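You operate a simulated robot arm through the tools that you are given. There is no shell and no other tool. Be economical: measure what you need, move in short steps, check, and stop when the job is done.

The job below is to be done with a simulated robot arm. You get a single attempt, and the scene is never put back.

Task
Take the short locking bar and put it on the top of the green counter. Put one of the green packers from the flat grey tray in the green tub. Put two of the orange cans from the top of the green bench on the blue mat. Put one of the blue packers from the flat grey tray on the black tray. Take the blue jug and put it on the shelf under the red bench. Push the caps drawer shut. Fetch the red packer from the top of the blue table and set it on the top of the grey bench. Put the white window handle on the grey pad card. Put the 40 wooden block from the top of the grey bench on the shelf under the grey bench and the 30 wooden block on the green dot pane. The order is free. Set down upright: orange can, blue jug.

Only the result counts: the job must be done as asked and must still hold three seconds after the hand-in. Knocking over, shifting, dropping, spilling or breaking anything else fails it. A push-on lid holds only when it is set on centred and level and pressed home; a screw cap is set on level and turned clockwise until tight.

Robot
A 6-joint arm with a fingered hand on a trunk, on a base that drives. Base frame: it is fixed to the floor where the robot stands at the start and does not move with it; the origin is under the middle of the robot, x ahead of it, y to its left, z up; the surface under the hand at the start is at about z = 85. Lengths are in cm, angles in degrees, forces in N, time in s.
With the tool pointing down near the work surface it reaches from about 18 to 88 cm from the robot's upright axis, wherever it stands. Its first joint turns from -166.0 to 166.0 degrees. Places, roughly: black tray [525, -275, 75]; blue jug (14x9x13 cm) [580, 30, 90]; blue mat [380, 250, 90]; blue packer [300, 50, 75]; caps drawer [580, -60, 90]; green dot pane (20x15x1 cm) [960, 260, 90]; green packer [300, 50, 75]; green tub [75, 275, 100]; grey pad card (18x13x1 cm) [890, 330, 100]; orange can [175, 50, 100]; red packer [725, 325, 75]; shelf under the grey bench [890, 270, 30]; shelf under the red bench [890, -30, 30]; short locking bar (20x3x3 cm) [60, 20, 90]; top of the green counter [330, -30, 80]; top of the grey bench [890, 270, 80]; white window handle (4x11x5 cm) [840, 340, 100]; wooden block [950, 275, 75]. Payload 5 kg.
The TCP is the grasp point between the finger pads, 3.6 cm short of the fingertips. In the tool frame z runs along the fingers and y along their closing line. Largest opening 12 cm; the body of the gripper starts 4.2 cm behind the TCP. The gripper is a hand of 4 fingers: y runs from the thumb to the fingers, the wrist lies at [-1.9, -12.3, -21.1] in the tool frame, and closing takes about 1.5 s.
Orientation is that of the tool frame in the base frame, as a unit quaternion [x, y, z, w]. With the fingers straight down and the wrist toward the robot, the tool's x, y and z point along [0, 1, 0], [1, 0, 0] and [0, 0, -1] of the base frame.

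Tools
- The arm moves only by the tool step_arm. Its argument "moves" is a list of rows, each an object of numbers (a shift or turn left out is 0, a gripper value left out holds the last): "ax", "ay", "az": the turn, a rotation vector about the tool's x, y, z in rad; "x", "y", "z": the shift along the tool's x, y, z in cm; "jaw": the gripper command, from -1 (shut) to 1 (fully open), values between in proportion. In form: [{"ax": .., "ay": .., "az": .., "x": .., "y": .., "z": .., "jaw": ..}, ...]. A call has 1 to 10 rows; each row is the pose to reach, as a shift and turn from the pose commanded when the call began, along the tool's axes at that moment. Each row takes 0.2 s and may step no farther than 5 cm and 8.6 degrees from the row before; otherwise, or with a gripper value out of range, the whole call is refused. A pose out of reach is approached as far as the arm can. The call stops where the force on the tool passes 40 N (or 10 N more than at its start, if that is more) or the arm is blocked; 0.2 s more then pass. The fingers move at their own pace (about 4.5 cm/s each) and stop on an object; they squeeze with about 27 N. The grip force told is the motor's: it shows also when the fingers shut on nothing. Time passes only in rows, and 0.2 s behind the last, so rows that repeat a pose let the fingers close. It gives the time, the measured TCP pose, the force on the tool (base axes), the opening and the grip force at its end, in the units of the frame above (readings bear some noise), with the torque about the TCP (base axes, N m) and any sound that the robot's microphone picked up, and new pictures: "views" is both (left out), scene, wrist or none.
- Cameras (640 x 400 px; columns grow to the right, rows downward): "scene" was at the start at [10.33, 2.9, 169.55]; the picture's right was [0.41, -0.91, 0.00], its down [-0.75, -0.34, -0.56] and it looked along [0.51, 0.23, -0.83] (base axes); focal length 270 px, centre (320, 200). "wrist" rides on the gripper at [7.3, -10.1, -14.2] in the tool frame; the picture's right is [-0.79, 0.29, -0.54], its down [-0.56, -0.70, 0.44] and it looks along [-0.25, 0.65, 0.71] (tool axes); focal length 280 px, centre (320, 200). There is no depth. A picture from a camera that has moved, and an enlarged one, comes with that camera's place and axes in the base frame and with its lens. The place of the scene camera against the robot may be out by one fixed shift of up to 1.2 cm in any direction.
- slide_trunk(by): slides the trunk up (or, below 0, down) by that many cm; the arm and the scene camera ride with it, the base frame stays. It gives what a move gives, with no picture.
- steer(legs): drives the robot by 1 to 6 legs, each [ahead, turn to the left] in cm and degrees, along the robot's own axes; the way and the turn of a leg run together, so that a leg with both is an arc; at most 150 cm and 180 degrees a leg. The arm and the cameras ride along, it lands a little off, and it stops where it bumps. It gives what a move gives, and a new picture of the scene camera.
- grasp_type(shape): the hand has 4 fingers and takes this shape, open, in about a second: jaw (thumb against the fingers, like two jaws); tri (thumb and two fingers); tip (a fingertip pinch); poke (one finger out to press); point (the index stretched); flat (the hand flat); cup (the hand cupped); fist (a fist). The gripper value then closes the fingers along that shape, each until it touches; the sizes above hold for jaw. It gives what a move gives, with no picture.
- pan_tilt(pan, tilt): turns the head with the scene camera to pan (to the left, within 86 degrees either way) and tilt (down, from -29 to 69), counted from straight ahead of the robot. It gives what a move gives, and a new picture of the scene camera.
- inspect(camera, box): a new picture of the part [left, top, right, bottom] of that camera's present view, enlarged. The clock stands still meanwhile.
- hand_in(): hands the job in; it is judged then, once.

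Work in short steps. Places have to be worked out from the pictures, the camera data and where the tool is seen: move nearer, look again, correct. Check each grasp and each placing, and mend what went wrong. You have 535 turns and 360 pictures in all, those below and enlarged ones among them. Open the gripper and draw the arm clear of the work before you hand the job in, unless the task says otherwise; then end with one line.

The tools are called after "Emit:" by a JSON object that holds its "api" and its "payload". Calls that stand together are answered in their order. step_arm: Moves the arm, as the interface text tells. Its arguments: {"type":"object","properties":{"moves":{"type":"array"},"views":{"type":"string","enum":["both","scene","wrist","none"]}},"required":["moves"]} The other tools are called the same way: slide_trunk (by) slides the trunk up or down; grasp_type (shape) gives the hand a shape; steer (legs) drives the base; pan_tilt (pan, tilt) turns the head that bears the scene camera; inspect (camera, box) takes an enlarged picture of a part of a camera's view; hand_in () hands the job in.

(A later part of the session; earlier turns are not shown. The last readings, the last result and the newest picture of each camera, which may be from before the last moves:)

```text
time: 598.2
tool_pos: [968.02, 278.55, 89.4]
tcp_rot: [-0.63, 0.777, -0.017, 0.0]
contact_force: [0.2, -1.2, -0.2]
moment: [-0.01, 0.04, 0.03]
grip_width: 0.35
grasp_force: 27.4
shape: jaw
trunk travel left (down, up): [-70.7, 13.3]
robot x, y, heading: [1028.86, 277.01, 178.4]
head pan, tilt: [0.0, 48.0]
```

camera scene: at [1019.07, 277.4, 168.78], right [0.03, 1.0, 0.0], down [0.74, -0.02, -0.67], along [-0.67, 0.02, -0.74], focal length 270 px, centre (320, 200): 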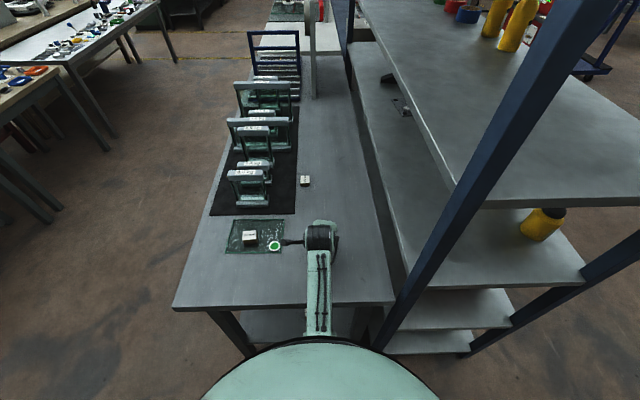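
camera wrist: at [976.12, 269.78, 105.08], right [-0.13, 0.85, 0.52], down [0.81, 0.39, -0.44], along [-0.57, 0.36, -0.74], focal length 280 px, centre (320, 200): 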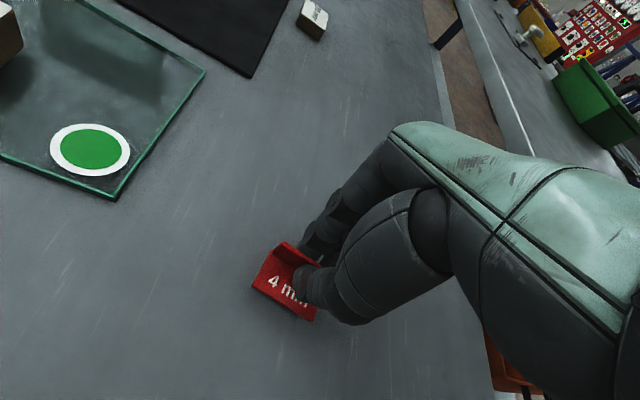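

Emit:
{"api": "step_arm", "payload": {"moves": [{"z": 0.3}, {"z": 0.6}, {"z": 0.6}], "views": "none"}}

```text
time: 599.0
tool_pos: [968.06, 278.61, 89.02]
tcp_rot: [-0.63, 0.777, -0.017, -0.002]
contact_force: [-0.1, -0.2, 11.7]
moment: [-0.17, -0.18, 0.0]
grip_width: 0.37
grasp_force: 26.7
shape: jaw
trunk travel left (down, up): [-70.7, 13.3]
robot x, y, heading: [1028.86, 277.0, 178.4]
head pan, tilt: [0.0, 48.0]
```

On the bench. I open a little and lift.

Emit:
{"api": "step_arm", "payload": {"moves": [{"z": -0.2}, {"z": -0.2, "jaw": -0.8}, {"z": -0.2, "jaw": -0.6}, {"z": -0.2, "jaw": -0.6}, {"z": -0.2, "jaw": -0.6}, {"z": -3}, {"z": -7}, {"z": -11}, {"z": -15}], "views": "wrist"}}

```text
time: 601.0
tool_pos: [967.76, 278.87, 103.55]
tcp_rot: [-0.629, 0.777, -0.018, 0.001]
contact_force: [-0.6, 0.1, 0.2]
moment: [0.05, -0.03, -0.03]
grip_width: 2.39
grasp_force: 0.1
shape: jaw
trunk travel left (down, up): [-70.7, 13.3]
robot x, y, heading: [1028.93, 277.15, 178.6]
head pan, tilt: [0.0, 48.0]
camera wrist: at [975.83, 270.23, 118.31], right [-0.13, 0.85, 0.52], down [0.81, 0.39, -0.44], along [-0.57, 0.36, -0.74], focal length 280 px, centre (320, 200)
```

wrist: 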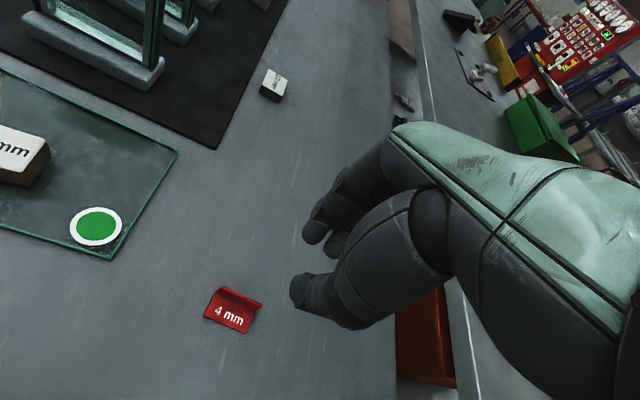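

The red packer is on the grey bench. Next: cans and packers at the first island. I drive back along the middle aisle (y≈148).

Emit:
{"api": "steer", "payload": {"legs": [[-34, 0], [0, 90], [128, 0], [0, -88.5], [150, 0], [150, 0]]}}

```text
time: 634.9
tool_pos: [693.61, 165.85, 103.5]
tcp_rot: [-0.614, 0.789, -0.018, -0.001]
contact_force: [0.7, -0.5, 0.1]
moment: [-0.01, 0.0, 0.03]
grip_width: 2.4
grasp_force: 0.1
shape: jaw
trunk travel left (down, up): [-70.7, 13.3]
robot x, y, heading: [755.1, 161.77, 176.2]
head pan, tilt: [0.0, 48.0]
camera scene: at [744.84, 162.32, 168.78], right [0.07, 1.0, 0.0], down [0.74, -0.05, -0.67], along [-0.67, 0.05, -0.74], focal length 270 px, centre (320, 200)
```

scene: 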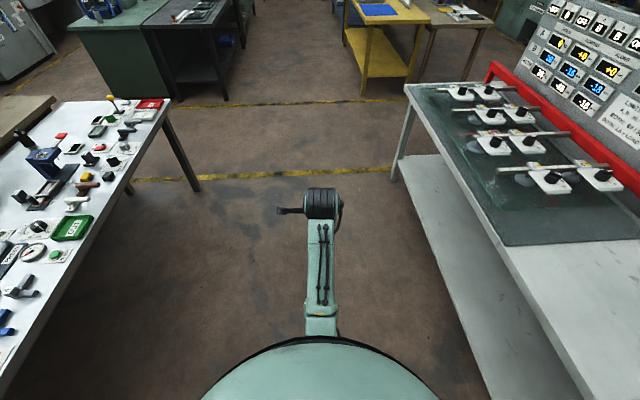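

I continue along the aisle toward the flat grey tray at ≈(307, 55).

Emit:
{"api": "steer", "payload": {"legs": [[0, 6.7], [150, 0], [150, 0], [130, 0]]}}

Emit:
{"api": "pan_tilt", "payload": {"pan": 75, "tilt": 35}}

```text
time: 658.4
tool_pos: [259.74, 139.17, 103.59]
tcp_rot: [-0.66, 0.751, -0.019, 0.001]
contact_force: [0.5, -0.1, -0.2]
moment: [0.01, 0.01, -0.02]
grip_width: 2.38
grasp_force: 0.1
shape: jaw
trunk travel left (down, up): [-70.7, 13.3]
robot x, y, heading: [321.14, 141.95, -177.3]
head pan, tilt: [0.0, 48.0]
camera scene: at [311.08, 141.68, 168.78], right [-0.05, 1.0, 0.0], down [0.74, 0.04, -0.67], along [-0.67, -0.03, -0.74], focal length 270 px, centre (320, 200)
```

scene: 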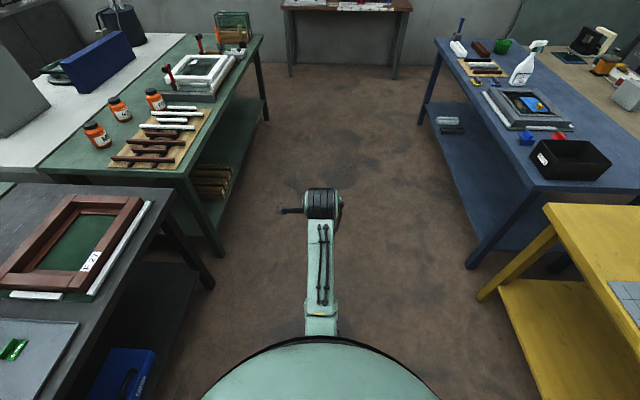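

```text
time: 659.9
tool_pos: [259.85, 139.19, 103.59]
tcp_rot: [-0.66, 0.751, -0.019, 0.001]
contact_force: [-0.1, 0.5, -0.1]
moment: [-0.05, -0.03, 0.01]
grip_width: 2.39
grasp_force: 0.0
shape: jaw
trunk travel left (down, up): [-70.7, 13.3]
robot x, y, heading: [320.89, 142.51, -176.9]
head pan, tilt: [75.0, 35.0]
camera scene: at [317.11, 133.47, 170.68], right [-0.98, 0.21, 0.0], down [0.12, 0.56, -0.82], along [-0.17, -0.8, -0.57], focal length 270 px, centre (320, 200)
```

scene: 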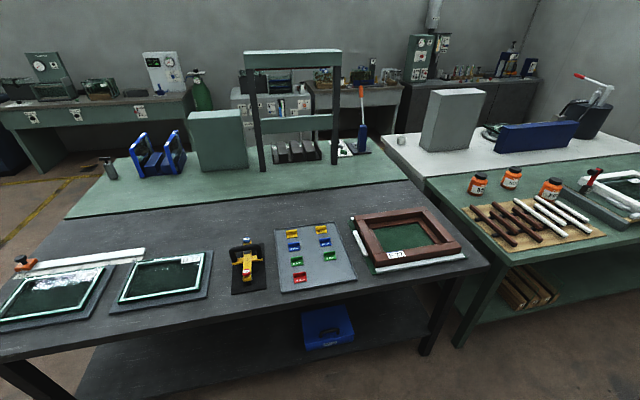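

The tray has pairs of yellow, blue, green, red packers. I turn to face it.

Emit:
{"api": "steer", "payload": {"legs": [[14, 0], [0, 87.2]]}}

Emit:
{"api": "pan_tilt", "payload": {"pan": 0, "tilt": 48}}

```text
time: 665.7
tool_pos: [307.69, 80.09, 103.65]
tcp_rot: [0.996, -0.084, 0.012, -0.013]
contact_force: [0.6, 0.1, -0.1]
moment: [0.0, -0.04, 0.0]
grip_width: 2.39
grasp_force: 0.0
shape: jaw
trunk travel left (down, up): [-70.7, 13.3]
robot x, y, heading: [306.66, 141.6, -89.3]
head pan, tilt: [75.0, 35.0]
camera scene: at [316.44, 136.33, 170.69], right [-0.25, -0.97, 0.0], down [-0.56, 0.14, -0.82], along [0.79, -0.2, -0.57], focal length 270 px, centre (320, 200)
```

scene: 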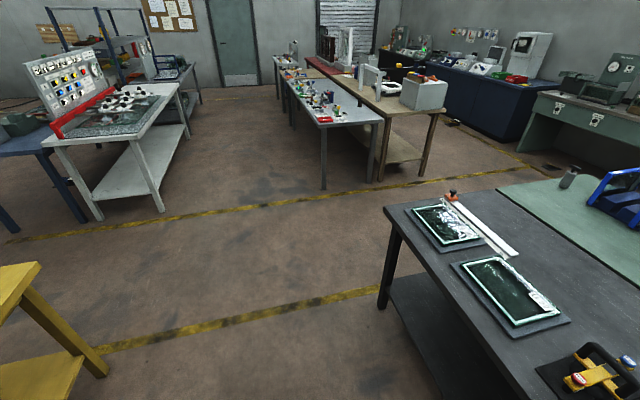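

```text
time: 667.2
tool_pos: [307.72, 80.07, 103.63]
tcp_rot: [0.996, -0.083, 0.013, -0.013]
contact_force: [-0.1, 0.2, -0.6]
moment: [0.03, 0.0, 0.0]
grip_width: 2.4
grasp_force: 0.1
shape: jaw
trunk travel left (down, up): [-70.7, 13.3]
robot x, y, heading: [307.02, 141.28, -89.3]
head pan, tilt: [0.0, 48.0]
camera scene: at [308.01, 130.62, 168.79], right [-1.0, -0.01, 0.0], down [-0.01, 0.74, -0.67], along [0.01, -0.67, -0.74], focal length 270 px, centre (320, 200)
```

scene: 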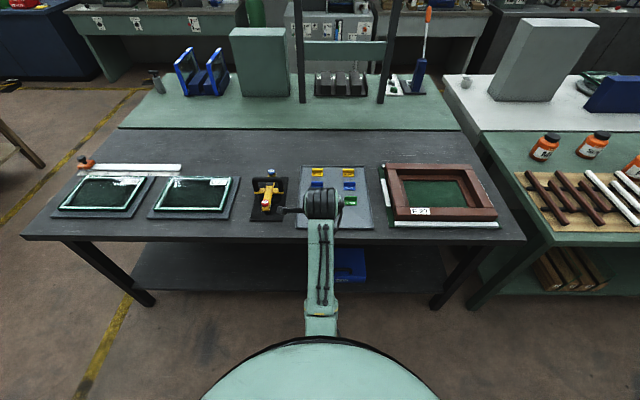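

I drive 20 cm closer and use the wrist camera on the packers.

Emit:
{"api": "steer", "payload": {"legs": [[18, 0]]}}

Emit:
{"api": "inspect", "payload": {"camera": "wrist", "box": [0, 0, 640, 400]}}

```text
time: 668.8
tool_pos: [307.9, 62.19, 103.51]
tcp_rot: [0.996, -0.084, 0.013, -0.013]
contact_force: [0.4, 0.1, -0.3]
moment: [-0.04, -0.01, 0.02]
grip_width: 2.38
grasp_force: 0.0
shape: jaw
trunk travel left (down, up): [-70.7, 13.3]
robot x, y, heading: [307.08, 123.82, -89.4]
head pan, tilt: [0.0, 48.0]
camera scene: at [308.21, 112.77, 168.78], right [-1.0, -0.01, 0.0], down [-0.01, 0.74, -0.67], along [0.01, -0.67, -0.74], focal length 270 px, centre (320, 200)
```

scene: 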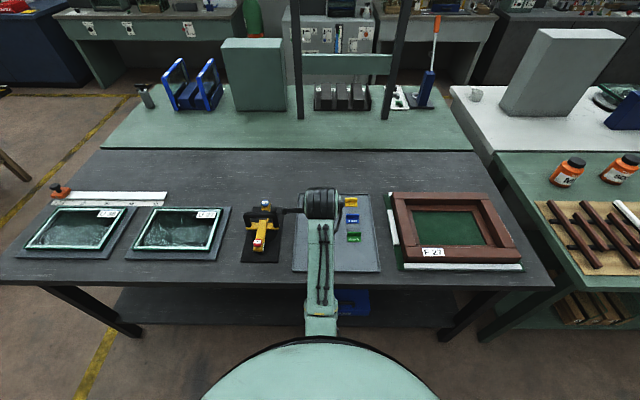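

```text
1.00 times, centred on (320, 200) of wrist (not enlarged: the box is as wide or as high as the picture)
camera zoom: at [316.42, 70.76, 118.29], right [-0.84, -0.16, 0.52], down [-0.42, 0.79, -0.44], along [-0.34, -0.58, -0.74], focal length 280 px, centre (320, 200)
```

zoom: 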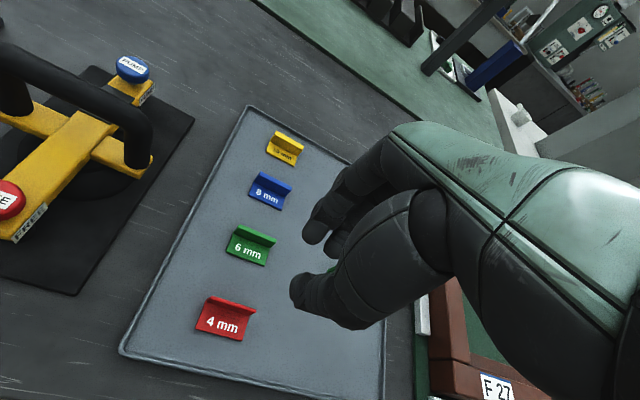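

Green packer (6 mm, left column): lip at y≈55.3, x 307–311.5. I align over its lip with a 3 cm opening and come down to z≈92.

Emit:
{"api": "step_arm", "payload": {"moves": [{"x": 0.8, "y": 2.2, "az": -0.06, "jaw": -0.45}, {"x": 1.6, "y": 4.4, "az": -0.12}, {"x": 2.4, "y": 6.6, "az": -0.167}, {"x": 2.4, "y": 6.6, "z": 4, "az": -0.167}, {"x": 2.4, "y": 6.6, "z": 8, "az": -0.167}, {"x": 2.4, "y": 6.6, "z": 11, "az": -0.167}, {"x": 2.4, "y": 6.6, "z": 11, "az": -0.167}], "views": "wrist"}}

```text
time: 670.4
tool_pos: [309.52, 55.69, 92.36]
tcp_rot: [1.0, 0.0, 0.013, -0.011]
contact_force: [0.2, -0.5, 0.6]
moment: [-0.02, -0.04, 0.05]
grip_width: 3.26
grasp_force: 0.0
shape: jaw
trunk travel left (down, up): [-70.7, 13.3]
robot x, y, heading: [307.04, 123.67, -89.4]
head pan, tilt: [0.0, 48.0]
camera wrist: at [316.42, 65.6, 107.06], right [-0.8, -0.3, 0.51], down [-0.55, 0.71, -0.44], along [-0.23, -0.64, -0.74], focal length 280 px, centre (320, 200)
```

wrist: 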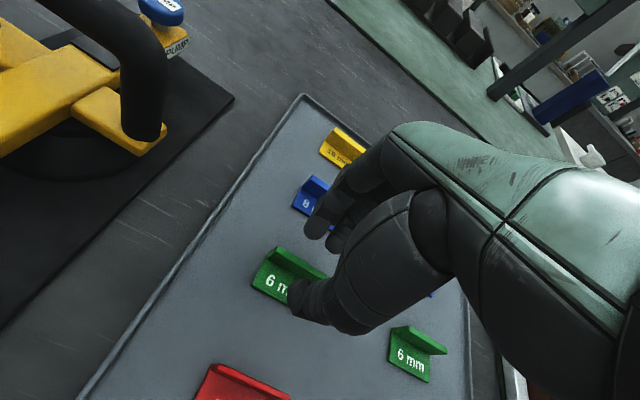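

Lip centre ≈ (309.6, 55.1). I shift 0.5 and lower stepwise until the thumb feels the plate.

Emit:
{"api": "step_arm", "payload": {"moves": [{"y": 0.5, "z": 1}, {"y": 0.5, "z": 2}, {"y": 0.5, "z": 2.5}, {"y": 0.5, "z": 2.5}], "views": "wrist"}}

```text
time: 671.4
tool_pos: [309.6, 55.16, 89.96]
tcp_rot: [1.0, 0.001, 0.013, -0.012]
contact_force: [-0.8, 0.3, -1.3]
moment: [-0.01, -0.04, 0.0]
grip_width: 3.28
grasp_force: 0.0
shape: jaw
trunk travel left (down, up): [-70.7, 13.3]
robot x, y, heading: [307.38, 123.61, -89.2]
head pan, tilt: [0.0, 48.0]
camera wrist: at [316.47, 65.05, 104.62], right [-0.8, -0.3, 0.51], down [-0.55, 0.71, -0.44], along [-0.23, -0.64, -0.74], focal length 280 px, centre (320, 200)
```

wrist: 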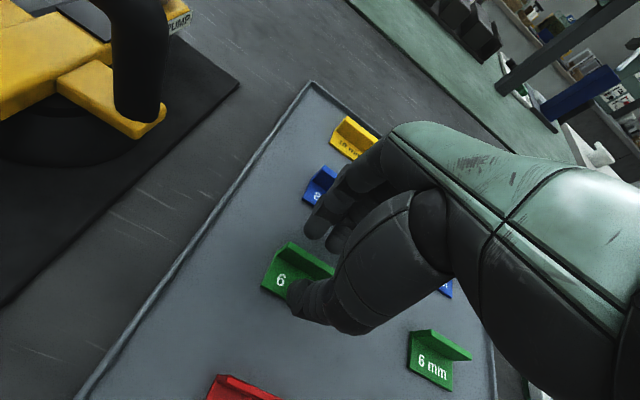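

Emit:
{"api": "step_arm", "payload": {"moves": [{"z": 0.4}, {"z": 0.8}, {"z": 0.8}], "views": "none"}}

```text
time: 672.2
tool_pos: [309.57, 55.19, 89.2]
tcp_rot: [1.0, 0.0, 0.014, -0.011]
contact_force: [-0.4, 0.8, 3.6]
moment: [0.08, 0.02, 0.02]
grip_width: 3.32
grasp_force: 0.0
shape: jaw
trunk travel left (down, up): [-70.7, 13.3]
robot x, y, heading: [307.3, 123.54, -89.5]
head pan, tilt: [0.0, 48.0]
```

Thumb touches the plate (3.6 N). I raise 0.25 and close on the lip.

Emit:
{"api": "step_arm", "payload": {"moves": [{"z": -0.25, "jaw": -0.6}, {"z": -0.25, "jaw": -1}, {"z": -0.25, "jaw": -1}, {"z": -0.25, "jaw": -1}, {"z": -0.25, "jaw": -1}, {"z": -0.25, "jaw": -1}, {"z": -2}, {"z": -5}, {"z": -9}, {"z": -13}], "views": "wrist"}}

```text
time: 674.4
tool_pos: [309.18, 55.05, 102.33]
tcp_rot: [1.0, -0.001, 0.013, -0.012]
contact_force: [-0.5, 0.8, 0.0]
moment: [0.01, 0.01, 0.01]
grip_width: 1.23
grasp_force: 26.4
shape: jaw
trunk travel left (down, up): [-70.7, 13.3]
robot x, y, heading: [307.47, 123.84, -89.5]
head pan, tilt: [0.0, 48.0]
camera wrist: at [316.12, 64.89, 117.06], right [-0.8, -0.3, 0.51], down [-0.55, 0.71, -0.44], along [-0.23, -0.64, -0.74], focal length 280 px, centre (320, 200)
```

wrist: 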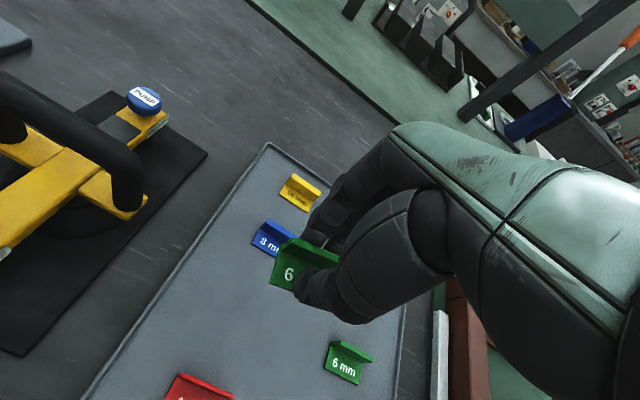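

Green packer held. I pull in and drive to the green tub at ≈(68, 278) on the blue bench.

Emit:
{"api": "step_arm", "payload": {"moves": [{"z": -4}, {"z": -8}, {"z": -10, "y": -3}, {"z": -10, "y": -7}, {"z": -10, "y": -10}], "views": "none"}}

Emit:
{"api": "steer", "payload": {"legs": [[-27, 0], [0, -90.5], [150, 0], [80, 0], [0, -90]]}}

Emit:
{"api": "pan_tilt", "payload": {"pan": 0, "tilt": 42}}

```text
time: 675.6
tool_pos: [308.96, 64.66, 112.53]
tcp_rot: [1.0, 0.0, 0.013, -0.012]
contact_force: [-0.6, -0.1, -0.3]
moment: [-0.02, 0.01, 0.01]
grip_width: 1.21
grasp_force: 26.8
shape: jaw
trunk travel left (down, up): [-70.7, 13.3]
robot x, y, heading: [307.31, 123.86, -89.3]
head pan, tilt: [0.0, 48.0]
```

```text
time: 698.7
tool_pos: [74.45, 212.81, 112.47]
tcp_rot: [-0.008, 1.0, -0.012, -0.013]
contact_force: [0.1, -0.2, -0.4]
moment: [-0.03, 0.03, -0.03]
grip_width: 1.22
grasp_force: 27.0
shape: jaw
trunk travel left (down, up): [-70.7, 13.3]
robot x, y, heading: [77.17, 153.93, 91.8]
head pan, tilt: [0.0, 48.0]
camera scene: at [77.62, 164.57, 168.78], right [1.0, 0.03, 0.0], down [0.02, -0.74, -0.67], along [-0.02, 0.67, -0.74], focal length 270 px, centre (320, 200)
```

scene: 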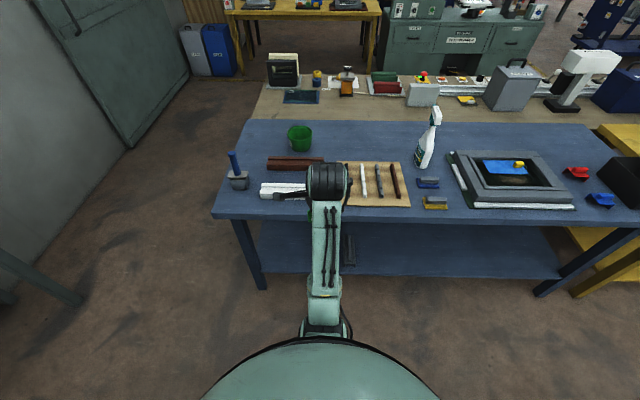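

```text
time: 699.4
tool_pos: [74.4, 212.89, 112.44]
tcp_rot: [-0.007, 1.0, -0.011, -0.013]
contact_force: [-0.5, -0.4, -0.6]
moment: [-0.01, -0.02, 0.0]
grip_width: 1.21
grasp_force: 26.9
shape: jaw
trunk travel left (down, up): [-70.7, 13.3]
robot x, y, heading: [76.91, 153.72, 91.3]
head pan, tilt: [0.0, 42.0]
camera scene: at [77.61, 165.05, 169.63], right [1.0, 0.03, 0.0], down [0.02, -0.67, -0.74], along [-0.02, 0.74, -0.67], focal length 270 px, centre (320, 200)
```

scene: 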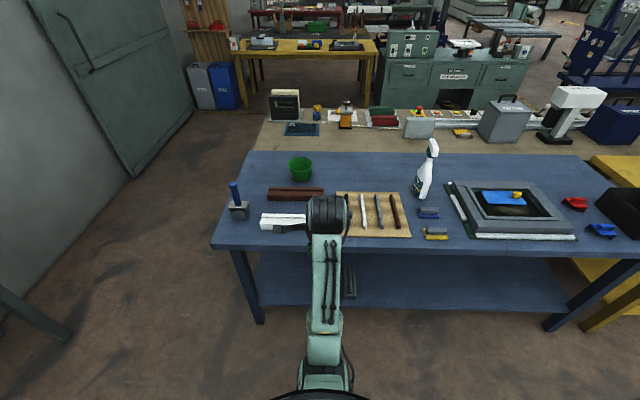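

Tub centre ≈ (64, 280). I drive 45 cm forward and check with the wrist camera.

Emit:
{"api": "steer", "payload": {"legs": [[44, 0]]}}

Emit:
{"api": "step_arm", "payload": {"moves": [{"x": 4}, {"x": 8, "y": 2}, {"x": 9, "y": 6}, {"x": 9, "y": 10}, {"x": 9, "y": 10}], "views": "wrist"}}

```text
time: 702.2
tool_pos: [73.99, 255.84, 112.52]
tcp_rot: [-0.002, 1.0, -0.011, -0.013]
contact_force: [-0.2, 0.2, -0.4]
moment: [0.02, 0.01, 0.01]
grip_width: 1.17
grasp_force: 27.2
shape: jaw
trunk travel left (down, up): [-70.7, 13.3]
robot x, y, heading: [76.12, 196.88, 91.2]
head pan, tilt: [0.0, 42.0]
camera scene: at [76.72, 208.07, 169.64], right [1.0, 0.02, 0.0], down [0.01, -0.67, -0.74], along [-0.01, 0.74, -0.67], focal length 270 px, centre (320, 200)
```

scene: 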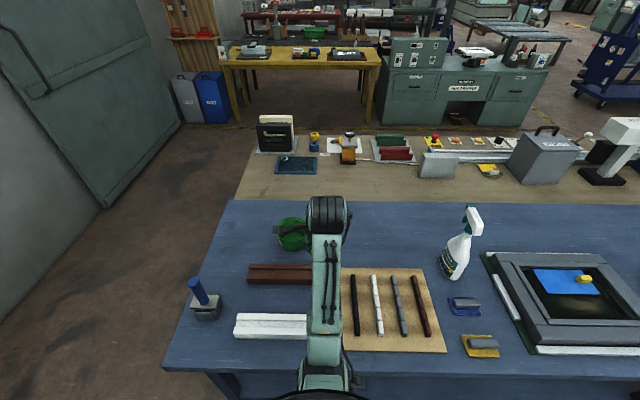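

```text
time: 703.4
tool_pos: [64.86, 265.84, 112.67]
tcp_rot: [-0.002, 1.0, -0.012, -0.013]
contact_force: [0.8, 0.2, -0.6]
moment: [0.0, 0.03, 0.02]
grip_width: 1.17
grasp_force: 27.5
shape: jaw
trunk travel left (down, up): [-70.7, 13.3]
robot x, y, heading: [75.78, 196.5, 91.0]
head pan, tilt: [0.0, 42.0]
camera wrist: at [58.03, 256.03, 127.36], right [0.8, 0.3, 0.51], down [0.55, -0.71, -0.44], along [0.23, 0.64, -0.73], focal length 280 px, centre (320, 200)
```

wrist: 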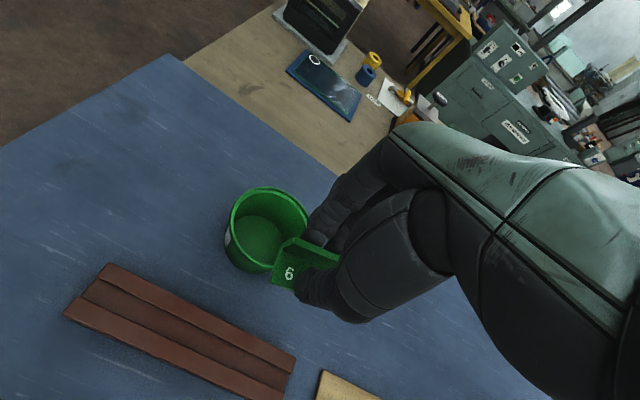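

Rim centre ≈ (63, 277), rim z≈93–95, Ø≈11. I move over it and down to z≈101.

Emit:
{"api": "step_arm", "payload": {"moves": [{"x": 0.9, "y": 4}, {"x": 1.9, "y": 8}, {"x": 1.9, "y": 12}, {"x": 1.9, "y": 12, "z": 4}, {"x": 1.9, "y": 12, "z": 8}, {"x": 1.9, "y": 12, "z": 11}, {"x": 1.9, "y": 12, "z": 11}]}}

```text
time: 705.0
tool_pos: [62.81, 277.75, 101.27]
tcp_rot: [-0.002, 1.0, -0.011, -0.013]
contact_force: [0.5, -0.7, -0.1]
moment: [0.01, 0.0, 0.02]
grip_width: 1.18
grasp_force: 26.6
shape: jaw
trunk travel left (down, up): [-70.7, 13.3]
robot x, y, heading: [76.52, 196.67, 90.9]
head pan, tilt: [0.0, 42.0]
camera scene: at [76.69, 208.03, 169.64], right [1.0, 0.02, 0.0], down [0.01, -0.67, -0.74], along [-0.01, 0.74, -0.67], focal length 270 px, centre (320, 200)
camera wrist: at [56.0, 267.92, 115.96], right [0.8, 0.3, 0.51], down [0.55, -0.71, -0.44], along [0.23, 0.64, -0.73], focal length 280 px, centre (320, 200)
```

scene: 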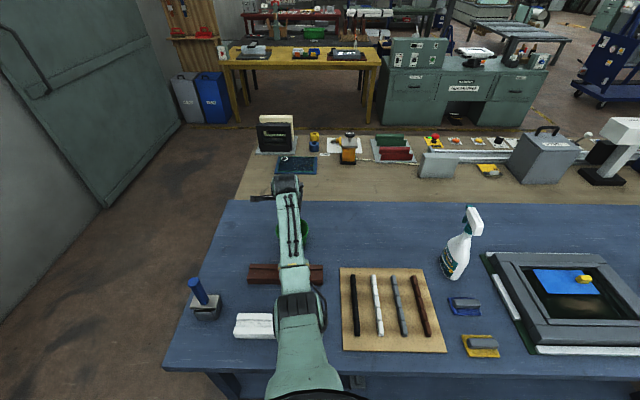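
wrist: 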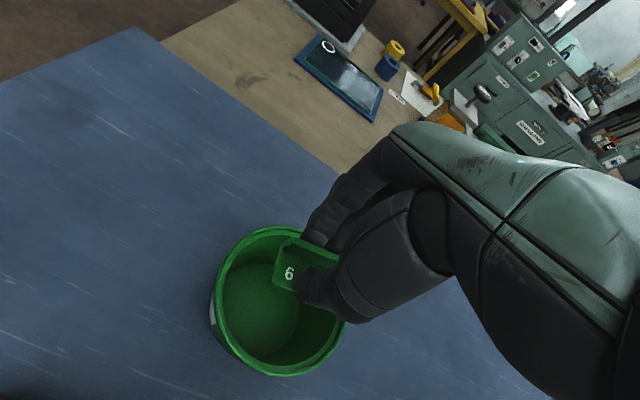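

The packer is over the opening. I lower 6 cm into it, watching force.

Emit:
{"api": "step_arm", "payload": {"moves": [{"x": -0.7, "z": 2}, {"x": -0.7, "z": 4}, {"x": -0.7, "z": 6}, {"x": -0.7, "z": 6}], "views": "wrist"}}

```text
time: 706.0
tool_pos: [63.34, 277.58, 95.18]
tcp_rot: [-0.005, 1.0, -0.011, -0.013]
contact_force: [0.2, 0.3, -0.6]
moment: [0.03, -0.01, 0.02]
grip_width: 1.19
grasp_force: 27.1
shape: jaw
trunk travel left (down, up): [-70.7, 13.3]
robot x, y, heading: [76.07, 196.55, 91.0]
head pan, tilt: [0.0, 42.0]
camera wrist: at [56.53, 267.69, 109.86], right [0.8, 0.31, 0.51], down [0.55, -0.71, -0.44], along [0.23, 0.64, -0.74], focal length 280 px, centre (320, 200)
```

wrist: 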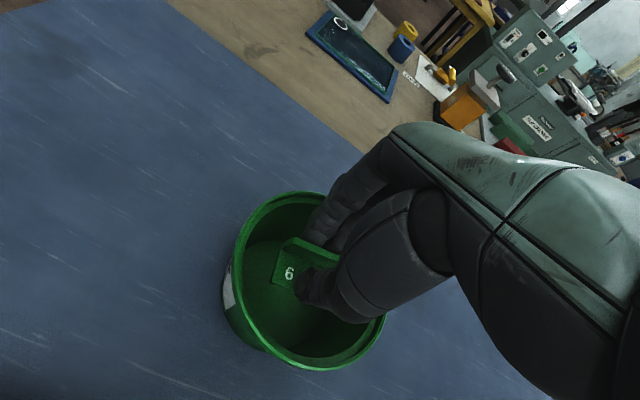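

I go 2 cm deeper, a bit more centred, and release.

Emit:
{"api": "step_arm", "payload": {"moves": [{"y": -0.8, "z": 0.5}, {"y": -0.8, "z": 2}, {"y": -0.8, "z": 2, "jaw": -0.8}, {"y": -0.8, "z": 2, "jaw": -0.55}, {"y": -0.8, "z": 2, "jaw": -0.55}, {"y": -0.8, "z": 2, "jaw": -0.55}, {"y": -0.8, "z": 2, "jaw": -0.55}], "views": "wrist"}}

```text
time: 707.6
tool_pos: [63.26, 276.62, 93.18]
tcp_rot: [-0.002, 1.0, -0.011, -0.013]
contact_force: [0.0, 0.5, 1.1]
moment: [0.02, -0.02, -0.03]
grip_width: 2.63
grasp_force: 0.1
shape: jaw
trunk travel left (down, up): [-70.7, 13.3]
robot x, y, heading: [76.14, 196.94, 91.3]
head pan, tilt: [0.0, 42.0]
camera wrist: at [56.44, 266.83, 108.0], right [0.8, 0.3, 0.51], down [0.55, -0.71, -0.44], along [0.23, 0.64, -0.74], focal length 280 px, centre (320, 200)
```

wrist: 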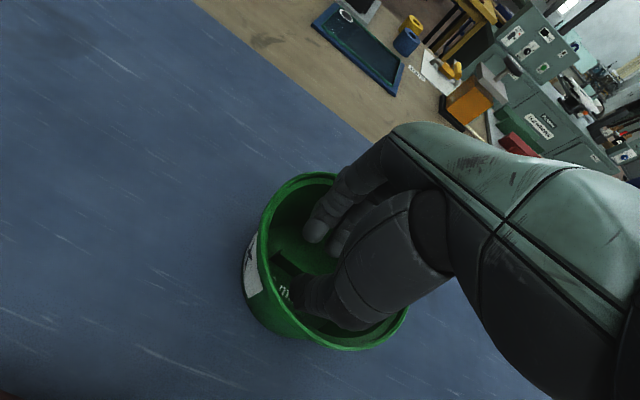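

Dropped inside. I lift out straight up and check the tub.

Emit:
{"api": "step_arm", "payload": {"moves": [{"z": -3}, {"z": -7}, {"z": -11}, {"z": -15}, {"z": -19}, {"z": -19, "y": -4}, {"z": -19, "y": -8}], "views": "wrist"}}

```text
time: 709.2
tool_pos: [63.67, 268.57, 112.58]
tcp_rot: [-0.004, 1.0, -0.011, -0.014]
contact_force: [-0.9, 0.2, -0.2]
moment: [0.04, 0.01, -0.01]
grip_width: 2.67
grasp_force: 0.1
shape: jaw
trunk travel left (down, up): [-70.7, 13.3]
robot x, y, heading: [76.51, 196.7, 91.2]
head pan, tilt: [0.0, 42.0]
camera wrist: at [56.94, 258.93, 127.26], right [0.8, 0.3, 0.51], down [0.55, -0.71, -0.44], along [0.23, 0.64, -0.73], focal length 280 px, centre (320, 200)
```

wrist: 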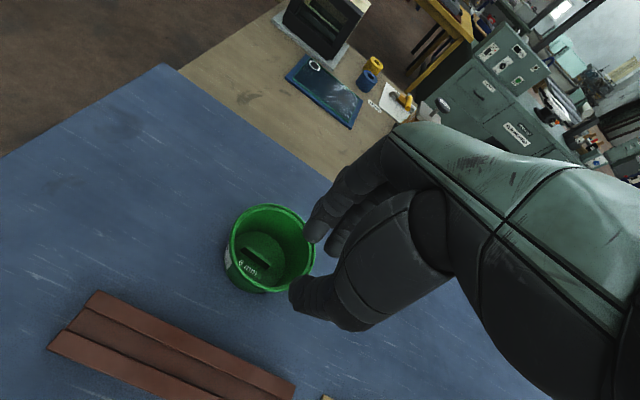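

Green packer is in the tub. Next the orange cans near (165–200, 25–40). I drive over and face them.

Emit:
{"api": "step_arm", "payload": {"moves": [{"y": -4, "x": -3, "jaw": 1}, {"y": -8, "x": -6}, {"y": -12, "x": -9}, {"y": -15, "x": -12}], "views": "none"}}

Emit:
{"api": "steer", "payload": {"legs": [[-50, 0], [0, -91], [98, 0], [0, -90]]}}

Emit:
{"api": "pan_tilt", "payload": {"pan": 0, "tilt": 45}}

```text
time: 710.2
tool_pos: [76.04, 254.0, 112.61]
tcp_rot: [-0.003, 1.0, -0.01, -0.014]
contact_force: [-0.3, 0.3, -0.3]
moment: [0.03, -0.01, -0.03]
grip_width: 11.54
grasp_force: 0.0
shape: jaw
trunk travel left (down, up): [-70.7, 13.3]
robot x, y, heading: [76.13, 196.83, 91.0]
head pan, tilt: [0.0, 42.0]
```

```text
time: 727.6
tool_pos: [172.87, 89.51, 112.54]
tcp_rot: [1.0, -0.005, 0.013, -0.011]
contact_force: [-0.1, 0.7, 0.7]
moment: [-0.02, -0.04, -0.01]
grip_width: 11.97
grasp_force: 0.1
shape: jaw
trunk travel left (down, up): [-70.7, 13.3]
robot x, y, heading: [173.62, 146.92, -89.7]
head pan, tilt: [0.0, 42.0]
camera scene: at [174.55, 135.45, 169.64], right [-1.0, 0.0, 0.0], down [0.0, 0.67, -0.74], along [0.0, -0.74, -0.67], focal length 270 px, centre (320, 200)
```

scene: 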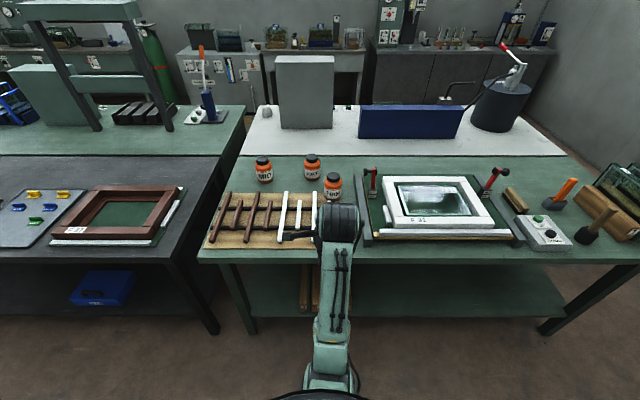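

```text
time: 728.3
tool_pos: [172.79, 89.43, 112.46]
tcp_rot: [1.0, -0.004, 0.014, -0.011]
contact_force: [0.3, 0.7, 0.5]
moment: [-0.02, -0.01, -0.01]
grip_width: 11.97
grasp_force: 0.1
shape: jaw
trunk travel left (down, up): [-70.7, 13.3]
robot x, y, heading: [173.67, 146.6, -89.7]
head pan, tilt: [0.0, 45.0]
camera scene: at [174.55, 135.68, 169.21], right [-1.0, 0.0, 0.0], down [0.0, 0.71, -0.71], along [0.0, -0.71, -0.71], focal length 270 px, centre (320, 200)
```

scene: 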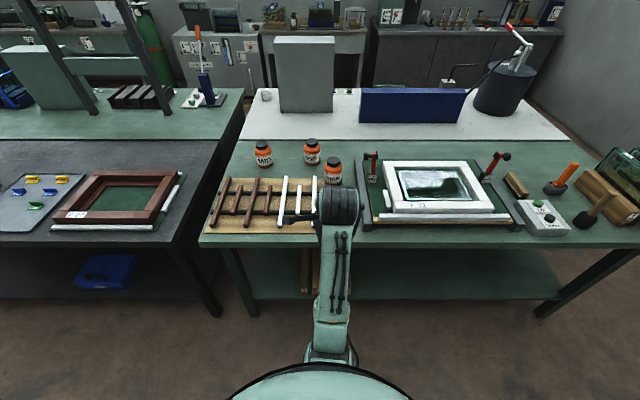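

Cans: A (202.6, 27), B (178.7, 24), C (168.5, 40); tops ≈ z 99. I drive forward 38 cm and view C with the wrist camera.

Emit:
{"api": "steer", "payload": {"legs": [[37, 0]]}}

Emit:
{"api": "inspect", "payload": {"camera": "wrist", "box": [0, 0, 640, 400]}}

```text
time: 730.8
tool_pos: [173.3, 52.93, 112.55]
tcp_rot: [1.0, -0.002, 0.013, -0.011]
contact_force: [-1.1, -0.4, 0.5]
moment: [-0.01, -0.02, 0.0]
grip_width: 11.97
grasp_force: 0.0
shape: jaw
trunk travel left (down, up): [-70.7, 13.3]
robot x, y, heading: [174.08, 110.09, -89.6]
head pan, tilt: [0.0, 45.0]
camera scene: at [174.8, 99.21, 169.21], right [-1.0, -0.01, 0.0], down [-0.01, 0.71, -0.71], along [0.01, -0.71, -0.71], focal length 270 px, centre (320, 200)
```

scene: 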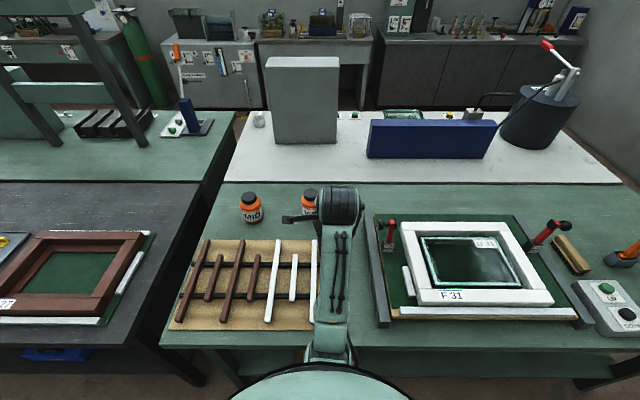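

```text
1.00 times, centred on (320, 200) of wrist (not enlarged: the box is as wide or as high as the picture)
camera zoom: at [180.31, 62.78, 127.16], right [-0.81, -0.3, 0.51], down [-0.54, 0.71, -0.44], along [-0.24, -0.64, -0.73], focal length 280 px, centre (320, 200)
```

zoom: 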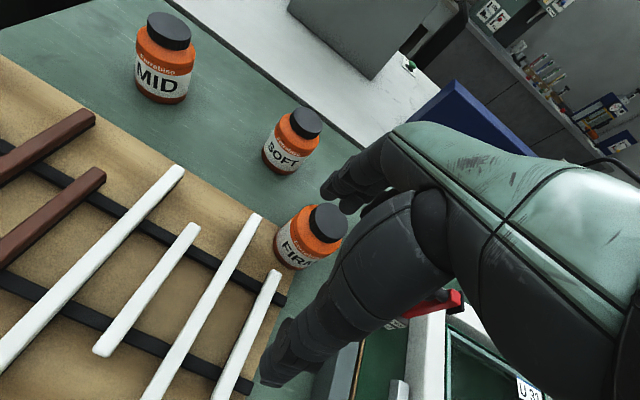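

FIRM can's cap top is at (169, 40.8, 99.4). I go over it and down to TCP z≈95.8 with the hand fully open.

Emit:
{"api": "step_arm", "payload": {"moves": [{"x": -1.4, "y": 4}, {"x": -2.8, "y": 8}, {"x": -4.3, "y": 12}, {"x": -4.3, "y": 12.1, "z": 4}, {"x": -4.3, "y": 12.1, "z": 7}, {"x": -4.3, "y": 12.1, "z": 7}], "views": "wrist"}}

```text
time: 732.2
tool_pos: [168.98, 41.1, 104.88]
tcp_rot: [1.0, -0.002, 0.014, -0.01]
contact_force: [-0.4, 0.3, -0.2]
moment: [-0.01, 0.0, 0.01]
grip_width: 11.98
grasp_force: 0.0
shape: jaw
trunk travel left (down, up): [-70.7, 13.3]
robot x, y, heading: [174.05, 110.69, -89.7]
head pan, tilt: [0.0, 45.0]
camera wrist: at [175.94, 50.95, 119.61], right [-0.81, -0.3, 0.51], down [-0.54, 0.71, -0.44], along [-0.24, -0.64, -0.73], focal length 280 px, centre (320, 200)
```

wrist: 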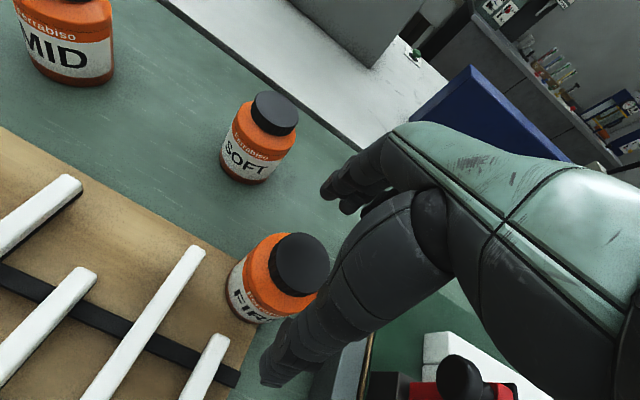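

Centre refined to (168.9, 40.1). I correct and descend.

Emit:
{"api": "step_arm", "payload": {"moves": [{"y": 0.8, "z": 3}, {"y": 0.8, "z": 6}, {"y": 0.8, "z": 8.8}, {"y": 0.8, "z": 8.8}], "views": "wrist"}}

```text
time: 733.2
tool_pos: [169.39, 40.23, 96.2]
tcp_rot: [1.0, -0.003, 0.013, -0.01]
contact_force: [0.0, 0.2, 1.0]
moment: [-0.01, 0.04, -0.01]
grip_width: 12.01
grasp_force: 0.0
shape: jaw
trunk travel left (down, up): [-70.7, 13.3]
robot x, y, heading: [173.55, 110.26, -89.8]
head pan, tilt: [0.0, 45.0]
camera wrist: at [176.29, 50.08, 110.93], right [-0.81, -0.3, 0.51], down [-0.54, 0.71, -0.44], along [-0.24, -0.64, -0.73], focal length 280 px, centre (320, 200)
```

wrist: 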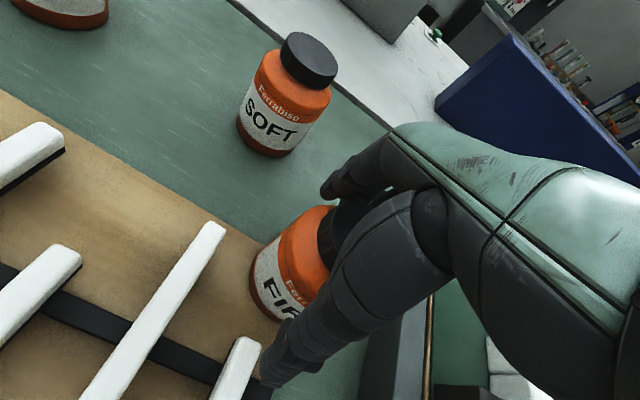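

Well straddled, no contact. I close.

Emit:
{"api": "step_arm", "payload": {"moves": [{"jaw": 0.4}, {"jaw": 0}, {"jaw": -1}, {"jaw": -1}, {"jaw": -1}, {"jaw": -1}, {"jaw": -1}, {"jaw": -1}], "views": "wrist"}}

```text
time: 735.0
tool_pos: [169.27, 40.17, 96.21]
tcp_rot: [1.0, -0.002, 0.013, -0.01]
contact_force: [-1.5, -1.3, -1.1]
moment: [-0.05, -0.01, 0.05]
grip_width: 6.92
grasp_force: 27.4
shape: jaw
trunk travel left (down, up): [-70.7, 13.3]
robot x, y, heading: [173.83, 110.53, -89.7]
head pan, tilt: [0.0, 45.0]
camera wrist: at [176.29, 50.08, 110.94], right [-0.81, -0.3, 0.51], down [-0.54, 0.71, -0.44], along [-0.24, -0.64, -0.73], focal length 280 px, centre (320, 200)
```

wrist: 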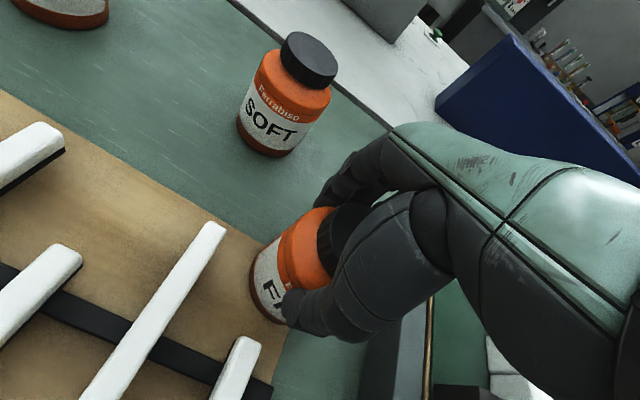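

Can gripped (6.9 cm). I lift and check, then carry it toward the blue mat.

Emit:
{"api": "step_arm", "payload": {"moves": [{"z": -2}, {"z": -5}, {"z": -9}, {"z": -13}, {"z": -17}, {"z": -18, "y": -4}, {"z": -18, "y": -8}, {"z": -18, "y": -11}], "views": "wrist"}}

Emit:
{"api": "steer", "payload": {"legs": [[-36, 0], [0, 89.7], [150, 0], [56, 0], [0, 90]]}}

Emit:
{"api": "pan_tilt", "payload": {"pan": 0, "tilt": 42}}

```text
time: 736.8
tool_pos: [168.93, 50.62, 113.99]
tcp_rot: [1.0, -0.003, 0.014, -0.009]
contact_force: [0.0, 0.0, -2.6]
moment: [0.03, -0.03, -0.01]
grip_width: 6.87
grasp_force: 27.0
shape: jaw
out of reach, approached as far as the arm can: row 8
trunk travel left (down, up): [-70.7, 13.3]
robot x, y, heading: [173.51, 110.38, -89.7]
head pan, tilt: [0.0, 45.0]
camera wrist: at [175.91, 60.55, 128.62], right [-0.81, -0.29, 0.52], down [-0.54, 0.71, -0.45], along [-0.24, -0.64, -0.73], focal length 280 px, centre (320, 200)
```

wrist: 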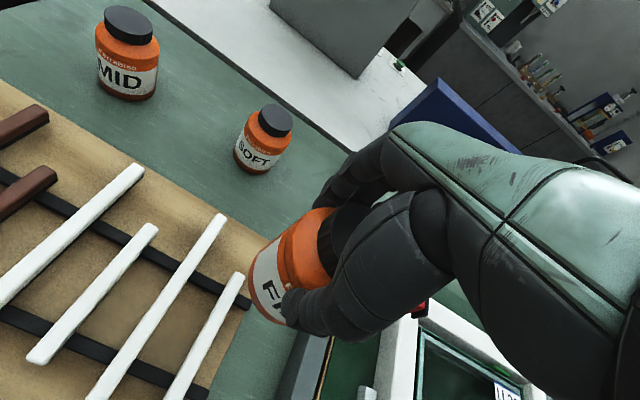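

```text
time: 759.1
tool_pos: [387.33, 205.0, 113.83]
tcp_rot: [0.016, 1.0, -0.008, -0.014]
contact_force: [-0.5, 0.1, -3.0]
moment: [-0.03, 0.04, -0.02]
grip_width: 6.8
grasp_force: 27.1
shape: jaw
trunk travel left (down, up): [-70.7, 13.3]
robot x, y, heading: [380.71, 145.25, 88.9]
head pan, tilt: [0.0, 45.0]
camera scene: at [381.99, 156.45, 169.2], right [1.0, -0.02, 0.0], down [-0.01, -0.71, -0.71], along [0.01, 0.71, -0.71], focal length 270 px, centre (320, 200)
```

scene: 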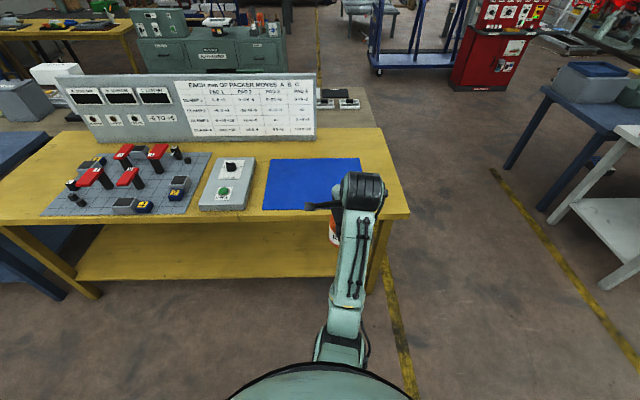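

```text
time: 759.7
tool_pos: [387.43, 204.88, 113.92]
tcp_rot: [0.017, 1.0, -0.008, -0.014]
contact_force: [0.1, 0.3, -3.5]
moment: [-0.04, 0.01, -0.02]
grip_width: 6.79
grasp_force: 27.2
shape: jaw
trunk travel left (down, up): [-70.7, 13.3]
robot x, y, heading: [381.1, 145.12, 89.1]
head pan, tilt: [0.0, 42.0]
camera scene: at [381.99, 156.68, 169.63], right [1.0, -0.02, 0.0], down [-0.01, -0.67, -0.74], along [0.01, 0.74, -0.67], focal length 270 px, centre (320, 200)
```

scene: 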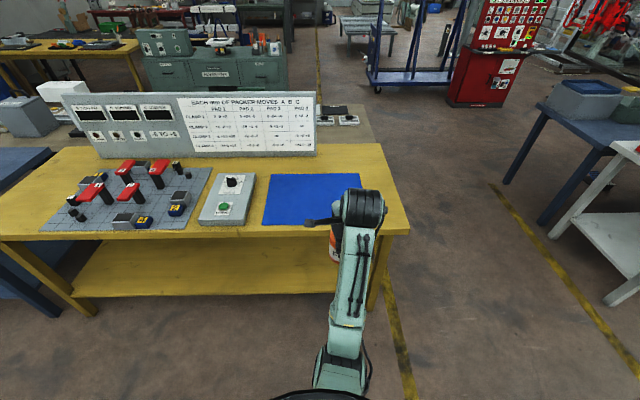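

Mat spans x≈358–404, y≈235–271. I drive up and place the first can at about (370, 257).

Emit:
{"api": "steer", "payload": {"legs": [[42, 0]]}}

Emit:
{"api": "step_arm", "payload": {"moves": [{"x": 4, "y": 2}, {"x": 8, "y": 4}, {"x": 12, "y": 6}, {"x": 15, "y": 8}, {"x": 17, "y": 10}, {"x": 17, "y": 10, "z": 4}, {"x": 17, "y": 10, "z": 8}, {"x": 17, "y": 10, "z": 8}]}}

```text
time: 762.5
tool_pos: [388.91, 247.02, 113.89]
tcp_rot: [0.02, 1.0, -0.008, -0.014]
contact_force: [-0.4, 0.3, -3.1]
moment: [-0.03, 0.04, 0.01]
grip_width: 6.82
grasp_force: 26.7
shape: jaw
trunk travel left (down, up): [-70.7, 13.3]
robot x, y, heading: [381.91, 187.42, 88.3]
head pan, tilt: [0.0, 42.0]
camera scene: at [383.08, 198.86, 169.63], right [1.0, -0.03, 0.0], down [-0.02, -0.67, -0.74], along [0.02, 0.74, -0.67], focal length 270 px, centre (320, 200)
```

scene: 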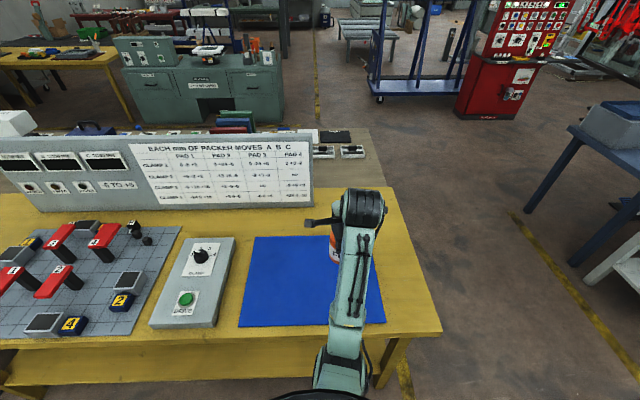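

```text
time: 764.3
tool_pos: [372.2, 257.83, 106.09]
tcp_rot: [0.02, 1.0, -0.008, -0.014]
contact_force: [-0.3, -0.3, -3.5]
moment: [-0.04, 0.04, 0.04]
grip_width: 6.77
grasp_force: 26.8
shape: jaw
trunk travel left (down, up): [-70.7, 13.3]
robot x, y, heading: [382.18, 187.67, 88.3]
head pan, tilt: [0.0, 42.0]
camera scene: at [383.06, 198.88, 169.63], right [1.0, -0.03, 0.0], down [-0.02, -0.67, -0.74], along [0.02, 0.74, -0.67], focal length 270 px, centre (320, 200)
camera wrist: at [365.0, 248.22, 120.72], right [0.81, 0.27, 0.52], down [0.52, -0.73, -0.45], along [0.26, 0.63, -0.73], focal length 280 px, centre (320, 200)
```

scene: 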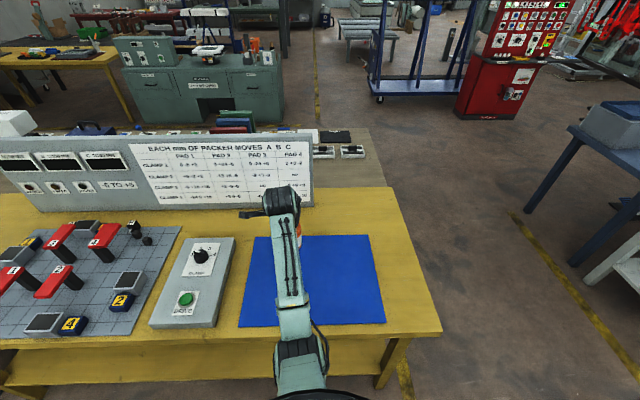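
wrist: 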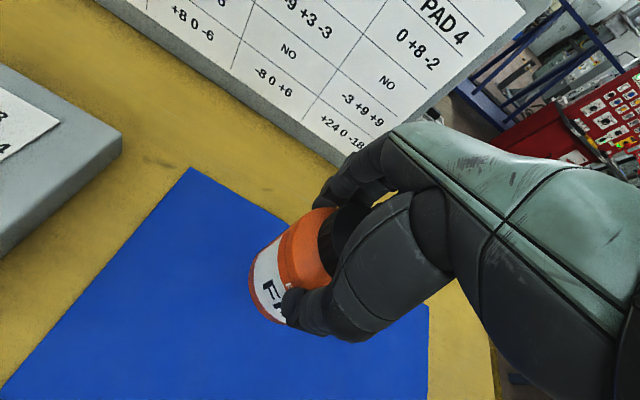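

I lower the can toward the mat.

Emit:
{"api": "step_arm", "payload": {"moves": [{"z": 4}, {"z": 8}, {"z": 8.8}, {"z": 8.8}], "views": "none"}}

```text
time: 765.3
tool_pos: [371.94, 257.69, 97.34]
tcp_rot: [0.02, 1.0, -0.008, -0.013]
contact_force: [-0.1, -0.4, -2.0]
moment: [-0.02, 0.06, 0.0]
grip_width: 6.76
grasp_force: 27.2
shape: jaw
trunk travel left (down, up): [-70.7, 13.3]
robot x, y, heading: [381.74, 187.73, 88.4]
head pan, tilt: [0.0, 42.0]
```

Emit:
{"api": "step_arm", "payload": {"moves": [{"z": 0.4}, {"z": 0.8}, {"z": 0.8}], "views": "none"}}

```text
time: 766.1
tool_pos: [371.86, 257.66, 96.67]
tcp_rot: [0.02, 1.0, -0.008, -0.014]
contact_force: [-0.8, -0.1, -3.3]
moment: [-0.05, 0.05, 0.01]
grip_width: 6.76
grasp_force: 27.7
shape: jaw
trunk travel left (down, up): [-70.7, 13.3]
robot x, y, heading: [382.12, 187.41, 88.5]
head pan, tilt: [0.0, 42.0]
```

Emit:
{"api": "step_arm", "payload": {"moves": [{"z": 0.4}, {"z": 0.8}, {"z": 0.8}], "views": "wrist"}}

```text
time: 766.9
tool_pos: [371.89, 257.49, 96.05]
tcp_rot: [0.02, 1.0, -0.007, -0.013]
contact_force: [-1.2, 1.8, 10.5]
moment: [-0.11, -0.04, 0.01]
grip_width: 6.86
grasp_force: 26.4
shape: jaw
trunk travel left (down, up): [-70.7, 13.3]
robot x, y, heading: [382.12, 187.58, 88.6]
head pan, tilt: [0.0, 42.0]
camera wrist: at [364.58, 247.93, 110.67], right [0.82, 0.26, 0.52], down [0.52, -0.73, -0.45], along [0.26, 0.63, -0.73], focal length 280 px, centre (320, 200)
```

wrist: 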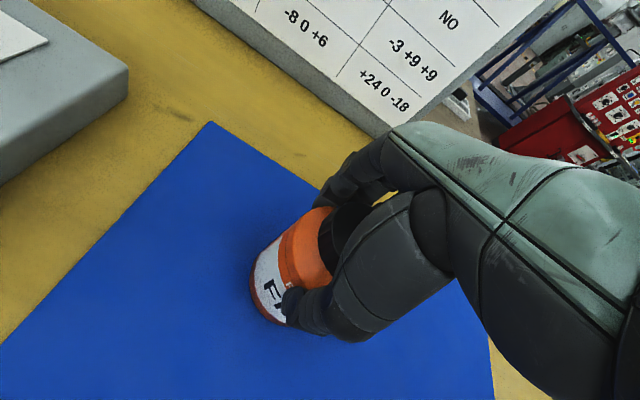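

On the mat (10.5 N). I open and lift straight up.

Emit:
{"api": "step_arm", "payload": {"moves": [{"z": -0.2, "jaw": 0.4}, {"z": -0.2, "jaw": 0.8}, {"z": -0.2, "jaw": 0.9}, {"z": -0.2, "jaw": 0.9}, {"z": -0.2, "jaw": 0.9}, {"z": -3}, {"z": -7}, {"z": -11}, {"z": -15}, {"z": -18}], "views": "wrist"}}

```text
time: 769.1
tool_pos: [372.2, 257.66, 113.89]
tcp_rot: [0.021, 1.0, -0.008, -0.014]
contact_force: [0.3, 0.2, -0.8]
moment: [0.01, 0.01, 0.01]
grip_width: 11.4
grasp_force: 0.1
shape: jaw
trunk travel left (down, up): [-70.7, 13.3]
robot x, y, heading: [381.75, 187.33, 88.3]
head pan, tilt: [0.0, 42.0]
camera wrist: at [365.07, 248.2, 128.44], right [0.81, 0.27, 0.52], down [0.52, -0.73, -0.44], along [0.26, 0.63, -0.73], focal length 280 px, centre (320, 200)
```

wrist: 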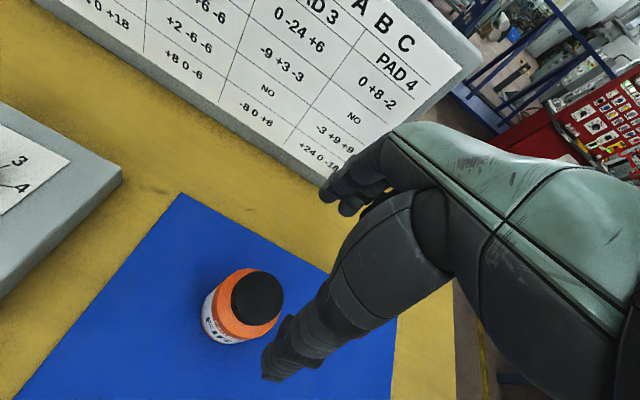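

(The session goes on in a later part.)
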